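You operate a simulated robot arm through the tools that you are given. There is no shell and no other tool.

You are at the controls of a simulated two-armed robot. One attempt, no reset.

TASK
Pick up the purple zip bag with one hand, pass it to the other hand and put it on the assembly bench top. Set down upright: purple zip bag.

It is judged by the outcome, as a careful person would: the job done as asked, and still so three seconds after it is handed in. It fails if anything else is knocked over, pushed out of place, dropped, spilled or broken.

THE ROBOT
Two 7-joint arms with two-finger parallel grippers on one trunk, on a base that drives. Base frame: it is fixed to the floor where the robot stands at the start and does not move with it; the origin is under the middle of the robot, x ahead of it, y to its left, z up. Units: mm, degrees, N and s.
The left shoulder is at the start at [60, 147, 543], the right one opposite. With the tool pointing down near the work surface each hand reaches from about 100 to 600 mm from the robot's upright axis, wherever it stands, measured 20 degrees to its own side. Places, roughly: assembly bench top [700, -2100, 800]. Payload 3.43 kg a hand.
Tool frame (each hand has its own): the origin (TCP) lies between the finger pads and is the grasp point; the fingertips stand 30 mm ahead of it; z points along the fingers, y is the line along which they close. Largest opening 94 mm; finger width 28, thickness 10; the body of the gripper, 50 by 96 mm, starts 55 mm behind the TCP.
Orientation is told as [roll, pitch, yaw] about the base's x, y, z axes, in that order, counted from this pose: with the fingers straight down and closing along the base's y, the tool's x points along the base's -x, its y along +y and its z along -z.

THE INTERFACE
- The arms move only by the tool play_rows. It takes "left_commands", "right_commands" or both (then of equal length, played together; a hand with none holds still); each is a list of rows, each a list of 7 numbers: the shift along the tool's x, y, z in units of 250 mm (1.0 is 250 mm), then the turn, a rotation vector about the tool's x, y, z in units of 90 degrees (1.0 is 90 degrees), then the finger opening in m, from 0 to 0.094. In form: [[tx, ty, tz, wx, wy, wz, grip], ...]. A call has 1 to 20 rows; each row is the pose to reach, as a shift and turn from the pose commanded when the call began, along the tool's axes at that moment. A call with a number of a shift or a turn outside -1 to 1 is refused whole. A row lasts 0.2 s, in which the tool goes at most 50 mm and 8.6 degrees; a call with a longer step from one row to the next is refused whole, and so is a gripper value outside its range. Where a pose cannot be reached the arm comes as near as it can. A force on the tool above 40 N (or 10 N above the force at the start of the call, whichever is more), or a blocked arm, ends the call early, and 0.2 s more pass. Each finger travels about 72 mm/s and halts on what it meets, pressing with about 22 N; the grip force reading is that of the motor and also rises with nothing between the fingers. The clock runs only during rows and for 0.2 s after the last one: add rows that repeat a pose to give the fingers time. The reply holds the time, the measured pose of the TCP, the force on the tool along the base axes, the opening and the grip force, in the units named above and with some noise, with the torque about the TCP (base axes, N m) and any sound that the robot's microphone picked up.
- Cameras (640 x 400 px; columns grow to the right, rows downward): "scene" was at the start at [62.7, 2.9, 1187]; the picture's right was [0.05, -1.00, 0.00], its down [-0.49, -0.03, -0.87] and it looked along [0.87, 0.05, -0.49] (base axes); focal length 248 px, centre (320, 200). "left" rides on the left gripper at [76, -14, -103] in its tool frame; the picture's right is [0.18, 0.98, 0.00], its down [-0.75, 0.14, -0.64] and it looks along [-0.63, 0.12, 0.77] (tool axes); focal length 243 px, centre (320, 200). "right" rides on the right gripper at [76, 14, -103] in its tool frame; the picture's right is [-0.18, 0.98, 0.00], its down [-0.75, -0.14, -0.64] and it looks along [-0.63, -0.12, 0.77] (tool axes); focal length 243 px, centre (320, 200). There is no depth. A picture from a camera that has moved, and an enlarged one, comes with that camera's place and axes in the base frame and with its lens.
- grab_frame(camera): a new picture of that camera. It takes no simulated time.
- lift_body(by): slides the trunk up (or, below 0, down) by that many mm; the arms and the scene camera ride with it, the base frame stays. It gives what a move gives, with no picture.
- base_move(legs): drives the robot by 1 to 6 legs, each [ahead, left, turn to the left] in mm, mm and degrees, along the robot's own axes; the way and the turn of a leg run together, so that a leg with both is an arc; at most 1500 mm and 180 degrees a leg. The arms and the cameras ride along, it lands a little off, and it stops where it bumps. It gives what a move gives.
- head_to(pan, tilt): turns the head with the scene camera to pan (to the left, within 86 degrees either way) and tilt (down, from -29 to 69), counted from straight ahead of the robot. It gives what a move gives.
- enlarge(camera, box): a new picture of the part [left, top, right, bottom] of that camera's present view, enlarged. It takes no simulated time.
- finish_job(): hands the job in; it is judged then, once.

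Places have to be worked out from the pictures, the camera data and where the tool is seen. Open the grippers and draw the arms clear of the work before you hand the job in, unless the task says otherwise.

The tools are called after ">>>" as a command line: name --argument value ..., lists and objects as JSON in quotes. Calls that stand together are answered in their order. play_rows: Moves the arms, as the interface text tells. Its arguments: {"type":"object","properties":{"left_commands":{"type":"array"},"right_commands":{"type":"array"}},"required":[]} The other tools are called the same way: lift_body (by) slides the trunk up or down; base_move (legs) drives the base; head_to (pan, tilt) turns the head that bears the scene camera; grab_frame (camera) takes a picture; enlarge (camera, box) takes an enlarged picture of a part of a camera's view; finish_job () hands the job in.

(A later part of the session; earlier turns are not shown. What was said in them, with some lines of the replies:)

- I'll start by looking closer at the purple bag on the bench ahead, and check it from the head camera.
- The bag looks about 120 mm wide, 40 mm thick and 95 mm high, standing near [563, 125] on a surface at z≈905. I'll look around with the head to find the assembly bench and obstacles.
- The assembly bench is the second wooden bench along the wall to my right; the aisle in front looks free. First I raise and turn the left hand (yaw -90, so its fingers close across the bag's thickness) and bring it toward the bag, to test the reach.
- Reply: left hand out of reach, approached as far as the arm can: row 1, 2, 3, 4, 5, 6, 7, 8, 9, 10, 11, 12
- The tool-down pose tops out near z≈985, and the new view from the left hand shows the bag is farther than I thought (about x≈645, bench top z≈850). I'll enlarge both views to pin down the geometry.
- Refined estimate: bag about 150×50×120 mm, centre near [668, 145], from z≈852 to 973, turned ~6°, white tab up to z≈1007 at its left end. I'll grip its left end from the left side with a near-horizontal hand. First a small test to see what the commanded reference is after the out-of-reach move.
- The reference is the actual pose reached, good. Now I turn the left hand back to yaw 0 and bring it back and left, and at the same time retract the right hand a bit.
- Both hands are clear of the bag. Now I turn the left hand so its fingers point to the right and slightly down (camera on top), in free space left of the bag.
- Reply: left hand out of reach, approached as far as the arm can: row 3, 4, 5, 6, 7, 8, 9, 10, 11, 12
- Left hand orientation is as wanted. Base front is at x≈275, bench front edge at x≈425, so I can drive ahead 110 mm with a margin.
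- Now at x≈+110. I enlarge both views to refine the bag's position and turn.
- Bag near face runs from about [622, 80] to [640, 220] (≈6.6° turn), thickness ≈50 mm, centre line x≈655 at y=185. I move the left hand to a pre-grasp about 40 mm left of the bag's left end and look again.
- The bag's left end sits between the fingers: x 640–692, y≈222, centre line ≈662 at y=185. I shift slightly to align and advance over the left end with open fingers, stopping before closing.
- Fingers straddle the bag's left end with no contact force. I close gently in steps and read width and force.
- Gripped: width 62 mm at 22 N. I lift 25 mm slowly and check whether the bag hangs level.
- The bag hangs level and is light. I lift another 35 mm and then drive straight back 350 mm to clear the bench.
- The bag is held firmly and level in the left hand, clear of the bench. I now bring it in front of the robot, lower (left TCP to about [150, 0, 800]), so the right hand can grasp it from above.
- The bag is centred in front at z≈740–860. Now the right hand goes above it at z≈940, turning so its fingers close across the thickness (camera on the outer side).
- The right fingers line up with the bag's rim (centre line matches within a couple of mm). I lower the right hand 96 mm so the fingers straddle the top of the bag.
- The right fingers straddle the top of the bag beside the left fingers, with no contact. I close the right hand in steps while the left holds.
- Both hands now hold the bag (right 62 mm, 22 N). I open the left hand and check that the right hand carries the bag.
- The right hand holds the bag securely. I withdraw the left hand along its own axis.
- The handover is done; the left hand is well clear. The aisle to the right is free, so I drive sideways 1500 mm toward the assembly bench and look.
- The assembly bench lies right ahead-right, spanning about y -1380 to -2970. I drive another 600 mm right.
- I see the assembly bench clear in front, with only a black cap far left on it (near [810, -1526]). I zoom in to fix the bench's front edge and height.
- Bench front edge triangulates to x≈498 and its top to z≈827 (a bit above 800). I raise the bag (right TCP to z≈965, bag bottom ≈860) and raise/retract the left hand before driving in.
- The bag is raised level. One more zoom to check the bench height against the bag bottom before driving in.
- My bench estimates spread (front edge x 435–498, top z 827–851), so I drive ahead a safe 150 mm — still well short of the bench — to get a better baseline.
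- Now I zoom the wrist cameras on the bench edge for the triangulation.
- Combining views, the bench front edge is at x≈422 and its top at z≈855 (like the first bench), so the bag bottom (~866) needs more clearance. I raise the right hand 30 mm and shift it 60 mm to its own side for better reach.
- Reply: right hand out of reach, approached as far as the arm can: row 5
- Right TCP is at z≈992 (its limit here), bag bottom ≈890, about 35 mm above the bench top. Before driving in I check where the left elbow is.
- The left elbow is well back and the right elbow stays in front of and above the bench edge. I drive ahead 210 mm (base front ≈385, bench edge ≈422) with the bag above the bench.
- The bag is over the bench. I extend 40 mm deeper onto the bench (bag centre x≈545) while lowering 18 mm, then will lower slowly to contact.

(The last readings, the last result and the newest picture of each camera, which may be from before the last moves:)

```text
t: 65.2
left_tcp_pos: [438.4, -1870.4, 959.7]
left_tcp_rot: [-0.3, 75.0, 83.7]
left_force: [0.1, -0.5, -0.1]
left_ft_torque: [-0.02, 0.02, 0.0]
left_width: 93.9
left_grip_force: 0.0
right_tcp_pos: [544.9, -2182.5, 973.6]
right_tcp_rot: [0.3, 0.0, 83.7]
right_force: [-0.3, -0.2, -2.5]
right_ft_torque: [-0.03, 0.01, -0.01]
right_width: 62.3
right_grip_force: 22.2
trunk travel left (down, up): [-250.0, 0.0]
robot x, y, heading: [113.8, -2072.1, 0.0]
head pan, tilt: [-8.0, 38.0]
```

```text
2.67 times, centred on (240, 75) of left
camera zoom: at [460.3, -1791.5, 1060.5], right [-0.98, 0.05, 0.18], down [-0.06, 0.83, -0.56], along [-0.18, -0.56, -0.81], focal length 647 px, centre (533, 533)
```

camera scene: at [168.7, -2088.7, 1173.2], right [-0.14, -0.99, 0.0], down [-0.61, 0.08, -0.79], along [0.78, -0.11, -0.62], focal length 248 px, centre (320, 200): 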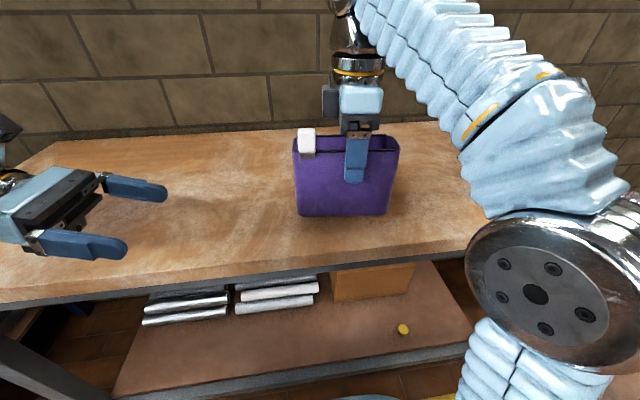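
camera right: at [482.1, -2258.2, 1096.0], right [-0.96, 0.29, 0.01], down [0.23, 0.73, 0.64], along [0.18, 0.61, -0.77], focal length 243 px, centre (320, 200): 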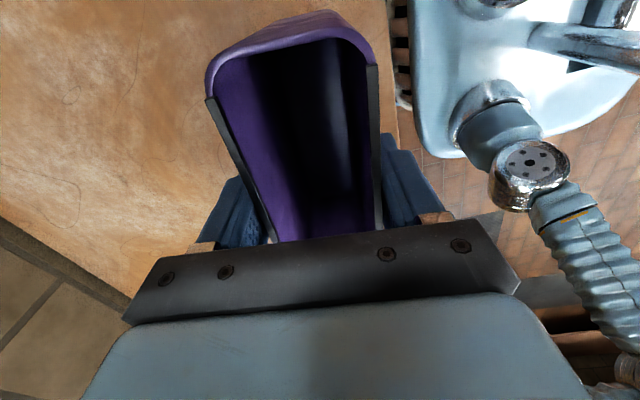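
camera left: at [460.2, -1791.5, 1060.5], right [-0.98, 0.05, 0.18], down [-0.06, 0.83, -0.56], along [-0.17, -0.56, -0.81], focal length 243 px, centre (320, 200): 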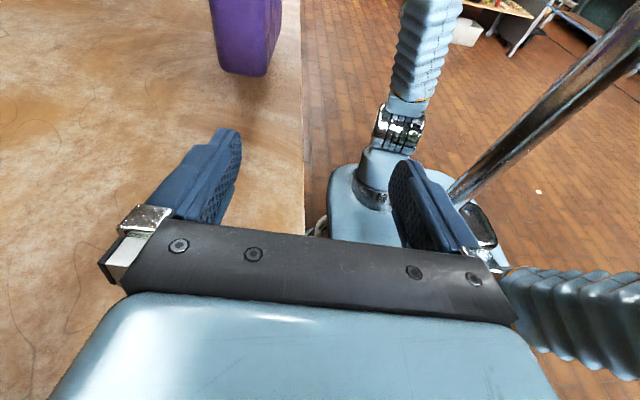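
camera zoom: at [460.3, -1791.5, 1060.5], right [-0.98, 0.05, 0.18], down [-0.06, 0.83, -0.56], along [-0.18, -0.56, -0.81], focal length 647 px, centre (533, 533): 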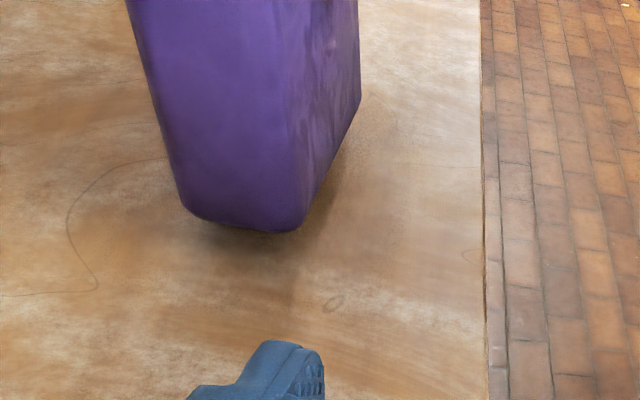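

The bag bottom is close above the bench with its shadow near. I lower in small steps and watch the force.

>>> play_rows --right_commands '[[0, 0, 0.012, 0, 0, 0, 0.04], [0, 0, 0.024, 0, 0, 0, 0.04], [0, 0, 0.036, 0, 0, 0, 0.04], [0, 0, 0.036, 0, 0, 0, 0.04]]'

>>> enlarge --camera "left" --box '[120, 0, 360, 150]'

```text
t: 66.2
left_tcp_pos: [438.4, -1869.6, 960.5]
left_tcp_rot: [-0.4, 75.0, 83.8]
left_force: [0.5, 0.1, 0.7]
left_ft_torque: [-0.03, 0.0, 0.01]
left_width: 94.0
left_grip_force: 0.1
right_tcp_pos: [544.7, -2182.6, 965.0]
right_tcp_rot: [0.3, 0.1, 83.8]
right_force: [0.5, 0.0, -2.3]
right_ft_torque: [-0.03, -0.04, -0.01]
right_width: 62.0
right_grip_force: 22.4
trunk travel left (down, up): [-250.0, 0.0]
robot x, y, heading: [108.8, -2076.1, 0.1]
head pan, tilt: [-8.0, 38.0]
```

```text
2.67 times, centred on (240, 75) of left
camera zoom: at [460.2, -1791.5, 1060.5], right [-0.98, 0.05, 0.18], down [-0.06, 0.83, -0.56], along [-0.17, -0.56, -0.81], focal length 647 px, centre (533, 533)
```

zoom: 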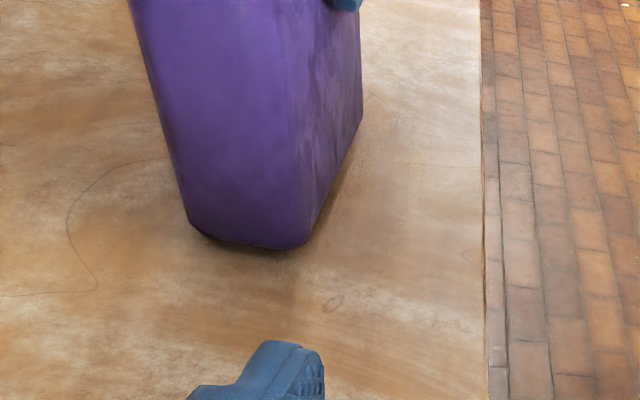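

Very close now; I go down 3 mm at a time.

>>> play_rows --right_commands '[[0, 0, 0.006, 0, 0, 0, 0.04], [0, 0, 0.012, 0, 0, 0, 0.04], [0, 0, 0.012, 0, 0, 0, 0.04]]'

>>> enlarge --camera "left" --box '[120, 0, 360, 150]'

```text
t: 67.0
left_tcp_pos: [439.4, -1869.2, 959.2]
left_tcp_rot: [-0.4, 75.1, 83.6]
left_force: [-0.4, 0.0, -0.2]
left_ft_torque: [-0.03, 0.01, 0.0]
left_width: 93.9
left_grip_force: 0.0
right_tcp_pos: [545.3, -2182.5, 961.4]
right_tcp_rot: [0.3, 0.1, 83.8]
right_force: [0.1, 0.4, -1.4]
right_ft_torque: [-0.02, -0.04, -0.03]
right_width: 62.2
right_grip_force: 21.6
trunk travel left (down, up): [-250.0, 0.0]
robot x, y, heading: [106.3, -2071.7, -0.0]
head pan, tilt: [-8.0, 38.0]
```

```text
2.67 times, centred on (240, 75) of left
camera zoom: at [460.2, -1791.5, 1060.5], right [-0.98, 0.05, 0.18], down [-0.06, 0.83, -0.56], along [-0.17, -0.56, -0.81], focal length 647 px, centre (533, 533)
```

zoom: 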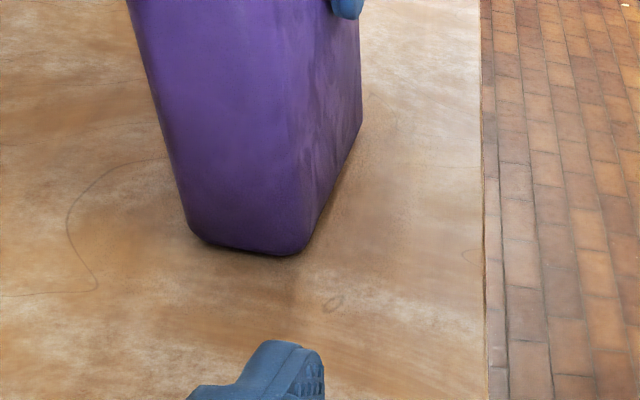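

Still a slight gap with no upward force; 3 mm more.

>>> play_rows --right_commands '[[0, 0, 0.006, 0, 0, 0, 0.04], [0, 0, 0.012, 0, 0, 0, 0.04], [0, 0, 0.012, 0, 0, 0, 0.04]]'

>>> enlarge --camera "left" --box '[120, 0, 360, 150]'

```text
t: 67.8
left_tcp_pos: [439.1, -1868.8, 958.9]
left_tcp_rot: [-0.4, 75.0, 83.6]
left_force: [1.0, -0.1, 0.7]
left_ft_torque: [0.0, 0.02, 0.01]
left_width: 94.1
left_grip_force: 0.1
right_tcp_pos: [545.0, -2182.7, 957.9]
right_tcp_rot: [0.3, 0.0, 83.8]
right_force: [0.5, 0.6, 1.3]
right_ft_torque: [0.18, -0.1, 0.02]
right_width: 62.2
right_grip_force: 21.6
trunk travel left (down, up): [-250.0, 0.0]
robot x, y, heading: [109.2, -2075.1, -0.1]
head pan, tilt: [-8.0, 38.0]
```

```text
2.67 times, centred on (240, 75) of left
camera zoom: at [460.1, -1791.5, 1060.6], right [-0.98, 0.05, 0.18], down [-0.06, 0.83, -0.56], along [-0.17, -0.56, -0.81], focal length 647 px, centre (533, 533)
```

zoom: 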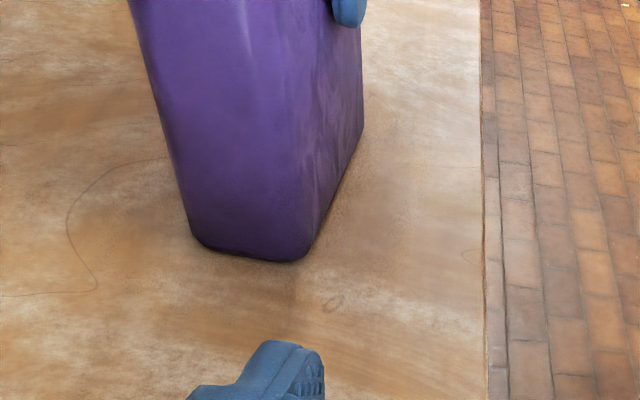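

First light contact (force changed by ~3 N, left end touching first). One more millimetre or so to seat it.

>>> play_rows --right_commands '[[0, 0, 0.005, 0, 0, 0, 0.04], [0, 0, 0.005, 0, 0, 0, 0.04]]'

>>> enlarge --camera "scene" --box '[220, 60, 480, 260]'

```text
t: 68.4
left_tcp_pos: [438.8, -1869.0, 960.3]
left_tcp_rot: [-0.4, 75.0, 83.6]
left_force: [-0.8, 0.1, -0.2]
left_ft_torque: [0.0, -0.03, -0.01]
left_width: 94.0
left_grip_force: 0.1
right_tcp_pos: [544.1, -2182.4, 958.6]
right_tcp_rot: [0.3, 0.0, 83.8]
right_force: [-2.0, 0.2, 6.3]
right_ft_torque: [0.6, -0.11, 0.14]
right_width: 62.5
right_grip_force: 22.6
trunk travel left (down, up): [-250.0, 0.0]
robot x, y, heading: [111.6, -2074.5, 0.3]
head pan, tilt: [-8.0, 38.0]
```

```text
2.00 times, centred on (350, 160) of scene
camera zoom: at [168.2, -2088.6, 1173.3], right [-0.14, -0.99, 0.0], down [-0.61, 0.08, -0.79], along [0.78, -0.11, -0.62], focal length 497 px, centre (260, 280)
```

zoom: 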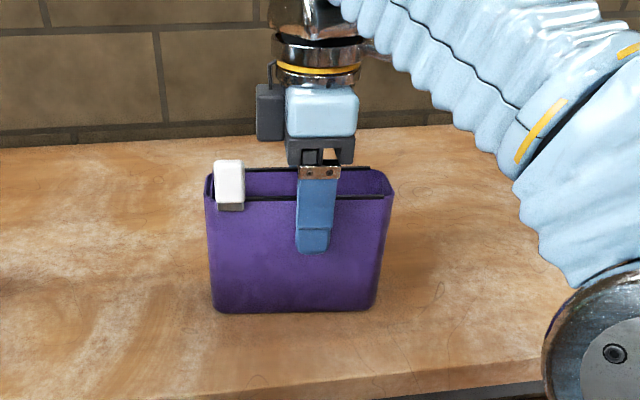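

The bag is seated upright (≈8 N, left end loaded first, tilt under 0.5°). I open the right hand slowly in place.

>>> play_rows --right_commands '[[0, 0, -0.002, 0, 0, 0, 0.058], [0, 0, -0.002, 0, 0, 0, 0.063], [0, 0, -0.002, 0, 0, 0, 0.066], [0, 0, -0.002, 0, 0, 0, 0.072], [0, 0, -0.002, 0, 0, 0, 0.08], [0, 0, -0.002, 0, 0, 0, 0.088], [0, 0, -0.002, 0, 0, 0, 0.094], [0, 0, -0.002, 0, 0, 0, 0.094]]'

>>> enlarge --camera "scene" --box '[220, 60, 480, 260]'

>>> grab_frame --camera "right"

>>> enlarge --camera "left" --box '[120, 0, 360, 150]'

```text
t: 70.2
left_tcp_pos: [437.4, -1869.6, 960.5]
left_tcp_rot: [-0.4, 75.0, 83.8]
left_force: [-0.2, -0.5, -0.3]
left_ft_torque: [0.01, -0.01, 0.04]
left_width: 94.2
left_grip_force: 0.0
right_tcp_pos: [544.9, -2182.7, 958.1]
right_tcp_rot: [0.3, 0.0, 83.9]
right_force: [-0.1, -0.7, -0.2]
right_ft_torque: [0.0, -0.02, 0.0]
right_width: 94.4
right_grip_force: 0.1
trunk travel left (down, up): [-250.0, 0.0]
robot x, y, heading: [110.3, -2075.9, 0.5]
head pan, tilt: [-8.0, 38.0]
```

```text
2.00 times, centred on (350, 160) of scene
camera zoom: at [168.7, -2088.6, 1173.2], right [-0.14, -0.99, 0.0], down [-0.61, 0.08, -0.79], along [0.78, -0.11, -0.62], focal length 497 px, centre (260, 280)
```

zoom: 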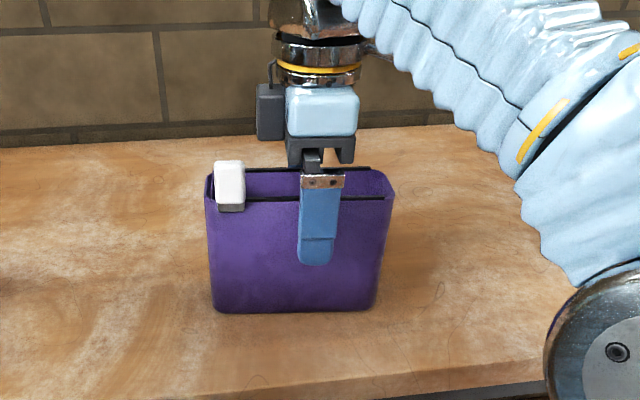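

```text
taken
camera right: at [521.9, -2257.7, 1062.0], right [-0.96, 0.29, 0.01], down [0.23, 0.73, 0.64], along [0.18, 0.61, -0.77], focal length 243 px, centre (320, 200)
```

right: 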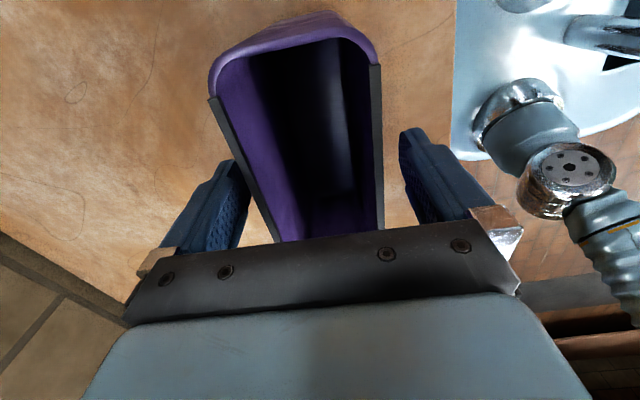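

```text
2.67 times, centred on (240, 75) of left
camera zoom: at [460.1, -1791.5, 1060.6], right [-0.98, 0.05, 0.18], down [-0.06, 0.83, -0.56], along [-0.17, -0.56, -0.81], focal length 647 px, centre (533, 533)
```

zoom: 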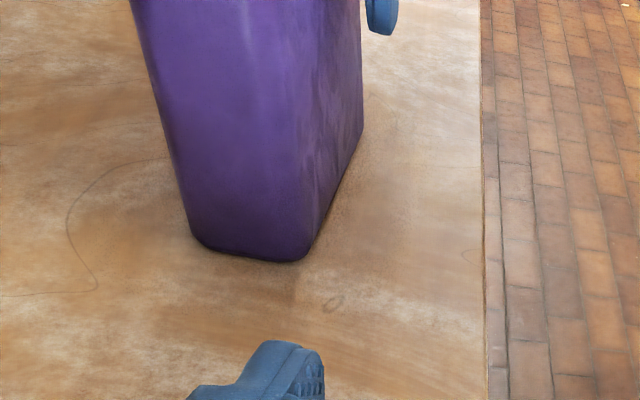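

The bag stands freely on the bench. Straight up is limited, so I rise 10 mm and slide the open fingers along the bag's length out to the right (along tool x), clear of the tab.

>>> play_rows --right_commands '[[0, 0, -0.02, 0, 0, 0, 0.094], [0, 0, -0.04, 0, 0, 0, 0.094], [0.05, 0, -0.04, 0, 0, 0, 0.094], [0.1, 0, -0.04, 0, 0, 0, 0.094], [0.15, 0, -0.04, 0, 0, 0, 0.094], [0.2, 0, -0.04, 0, 0, 0, 0.094], [0.26, 0, -0.04, 0, 0, 0, 0.094], [0.32, 0, -0.04, 0, 0, 0, 0.094], [0.38, 0, -0.04, 0, 0, 0, 0.094], [0.44, 0, -0.04, 0, 0, 0, 0.094], [0.5, 0, -0.04, 0, 0, 0, 0.094], [0.5, 0, -0.04, 0, 0, 0, 0.094]]'

>>> grab_frame --camera "scene"

>>> grab_frame --camera "right"

```text
t: 72.8
left_tcp_pos: [439.5, -1867.8, 960.6]
left_tcp_rot: [-0.5, 75.0, 83.7]
left_force: [-0.8, 0.4, 0.4]
left_ft_torque: [-0.01, 0.04, 0.01]
left_width: 94.0
left_grip_force: 0.0
right_tcp_pos: [529.8, -2309.7, 968.4]
right_tcp_rot: [0.3, 0.1, 83.8]
right_force: [0.1, -0.1, -0.4]
right_ft_torque: [0.01, -0.03, -0.01]
right_width: 94.0
right_grip_force: 0.1
trunk travel left (down, up): [-250.0, 0.0]
robot x, y, heading: [111.2, -2076.4, 0.1]
head pan, tilt: [-8.0, 38.0]
```

```text
taken
camera scene: at [168.7, -2088.7, 1173.2], right [-0.14, -0.99, 0.0], down [-0.61, 0.08, -0.79], along [0.78, -0.11, -0.62], focal length 248 px, centre (320, 200)
```

scene: 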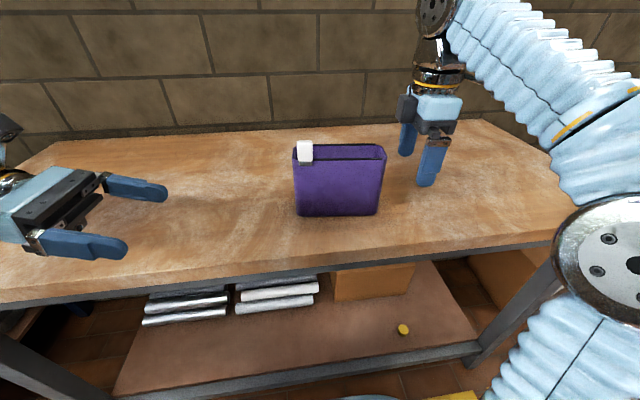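

```text
taken
camera right: at [507.2, -2382.3, 1072.4], right [-0.96, 0.29, 0.01], down [0.23, 0.73, 0.64], along [0.18, 0.61, -0.77], focal length 243 px, centre (320, 200)
```

right: 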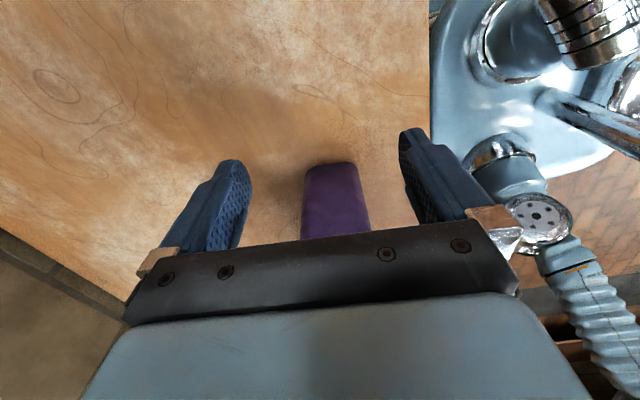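

The right hand is out past the bag's right end and the bag stands undisturbed. I shift the hand a bit farther right, then back the robot straight off the bench.

>>> play_rows --right_commands '[[0.06, 0, 0, 0, 0, 0, 0.094], [0.12, 0, 0, 0, 0, 0, 0.094], [0.18, 0, 0, 0, 0, 0, 0.094], [0.18, 0, 0, 0, 0, 0, 0.094]]'

>>> base_move --legs '[[-350, 0, 0]]'

>>> grab_frame --camera "scene"

```text
t: 73.8
left_tcp_pos: [438.9, -1869.1, 960.5]
left_tcp_rot: [-0.4, 75.0, 83.7]
left_force: [-0.2, 0.5, 0.2]
left_ft_torque: [0.03, -0.05, 0.0]
left_width: 94.0
left_grip_force: 0.0
right_tcp_pos: [526.5, -2351.4, 969.1]
right_tcp_rot: [0.3, 0.0, 83.8]
right_force: [0.2, 0.5, 0.3]
right_ft_torque: [0.0, 0.0, 0.01]
right_width: 94.1
right_grip_force: 0.1
trunk travel left (down, up): [-250.0, 0.0]
robot x, y, heading: [109.7, -2076.6, 0.0]
head pan, tilt: [-8.0, 38.0]
```

```text
t: 76.0
left_tcp_pos: [87.5, -1867.9, 959.5]
left_tcp_rot: [-0.3, 75.0, 84.6]
left_force: [-0.1, 0.9, -0.7]
left_ft_torque: [-0.01, -0.01, -0.03]
left_width: 94.1
left_grip_force: 0.0
right_tcp_pos: [182.3, -2348.6, 969.0]
right_tcp_rot: [0.3, 0.0, 84.5]
right_force: [-0.2, 0.3, 0.5]
right_ft_torque: [0.0, 0.01, 0.0]
right_width: 93.9
right_grip_force: 0.2
trunk travel left (down, up): [-250.0, 0.0]
robot x, y, heading: [-233.1, -2076.9, 0.9]
head pan, tilt: [-8.0, 38.0]
```

```text
taken
camera scene: at [-179.8, -2091.0, 1173.2], right [-0.12, -0.99, 0.0], down [-0.61, 0.08, -0.79], along [0.78, -0.1, -0.62], focal length 248 px, centre (320, 200)
```

scene: 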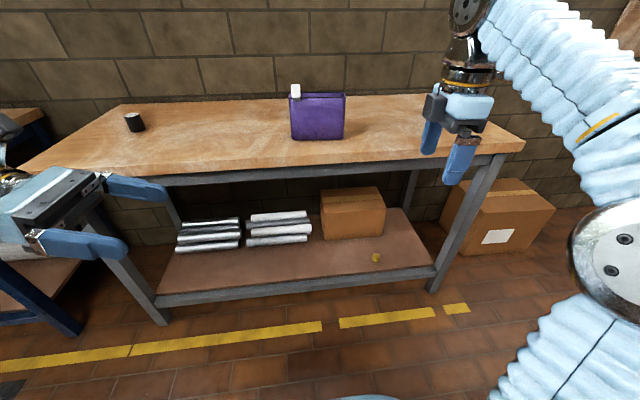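

The robot is backed off with both grippers open. A last zoom to confirm the bag stands upright.

>>> enlarge --camera "scene" --box '[240, 70, 400, 170]'

```text
4.00 times, centred on (320, 120) of scene
camera zoom: at [-179.8, -2091.0, 1173.2], right [-0.12, -0.99, 0.0], down [-0.61, 0.08, -0.79], along [0.78, -0.1, -0.62], focal length 993 px, centre (320, 520)
```

zoom: 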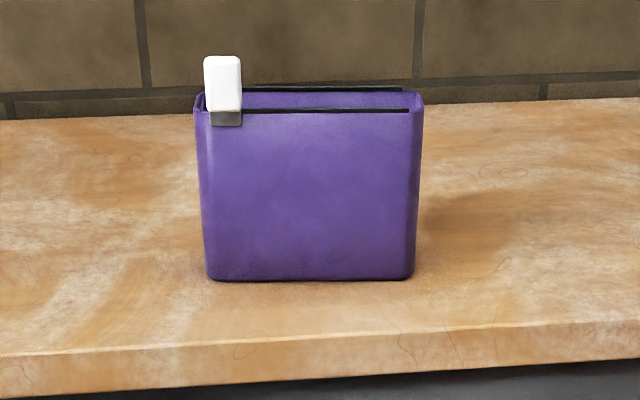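

The bag stands upright and still on the assembly bench top, both hands are open and clear, and nothing else was moved. I hand the job in.

>>> finish_job

```text
The job is handed in.
```

The purple zip bag is standing upright on the assembly bench top, about 80 mm in from the front edge. I handed the job in.

- **Pick-up:** the left hand gripped the bag by its left end and lifted it level off the first bench.
- **Handover:** in the aisle the right hand took the bag from above. The left hand then opened and withdrew, with no slip.
- **Placing:** the right hand lowered the bag until it touched the bench, pressing with roughly 8 N, then opened and slid out along the bag's length.

The force readings and pictures gave no sign of contact with anything else. At hand-in both grippers were open and the robot was backed off from the bench. The last picture, about 6 seconds after release, shows the bag level and upright.
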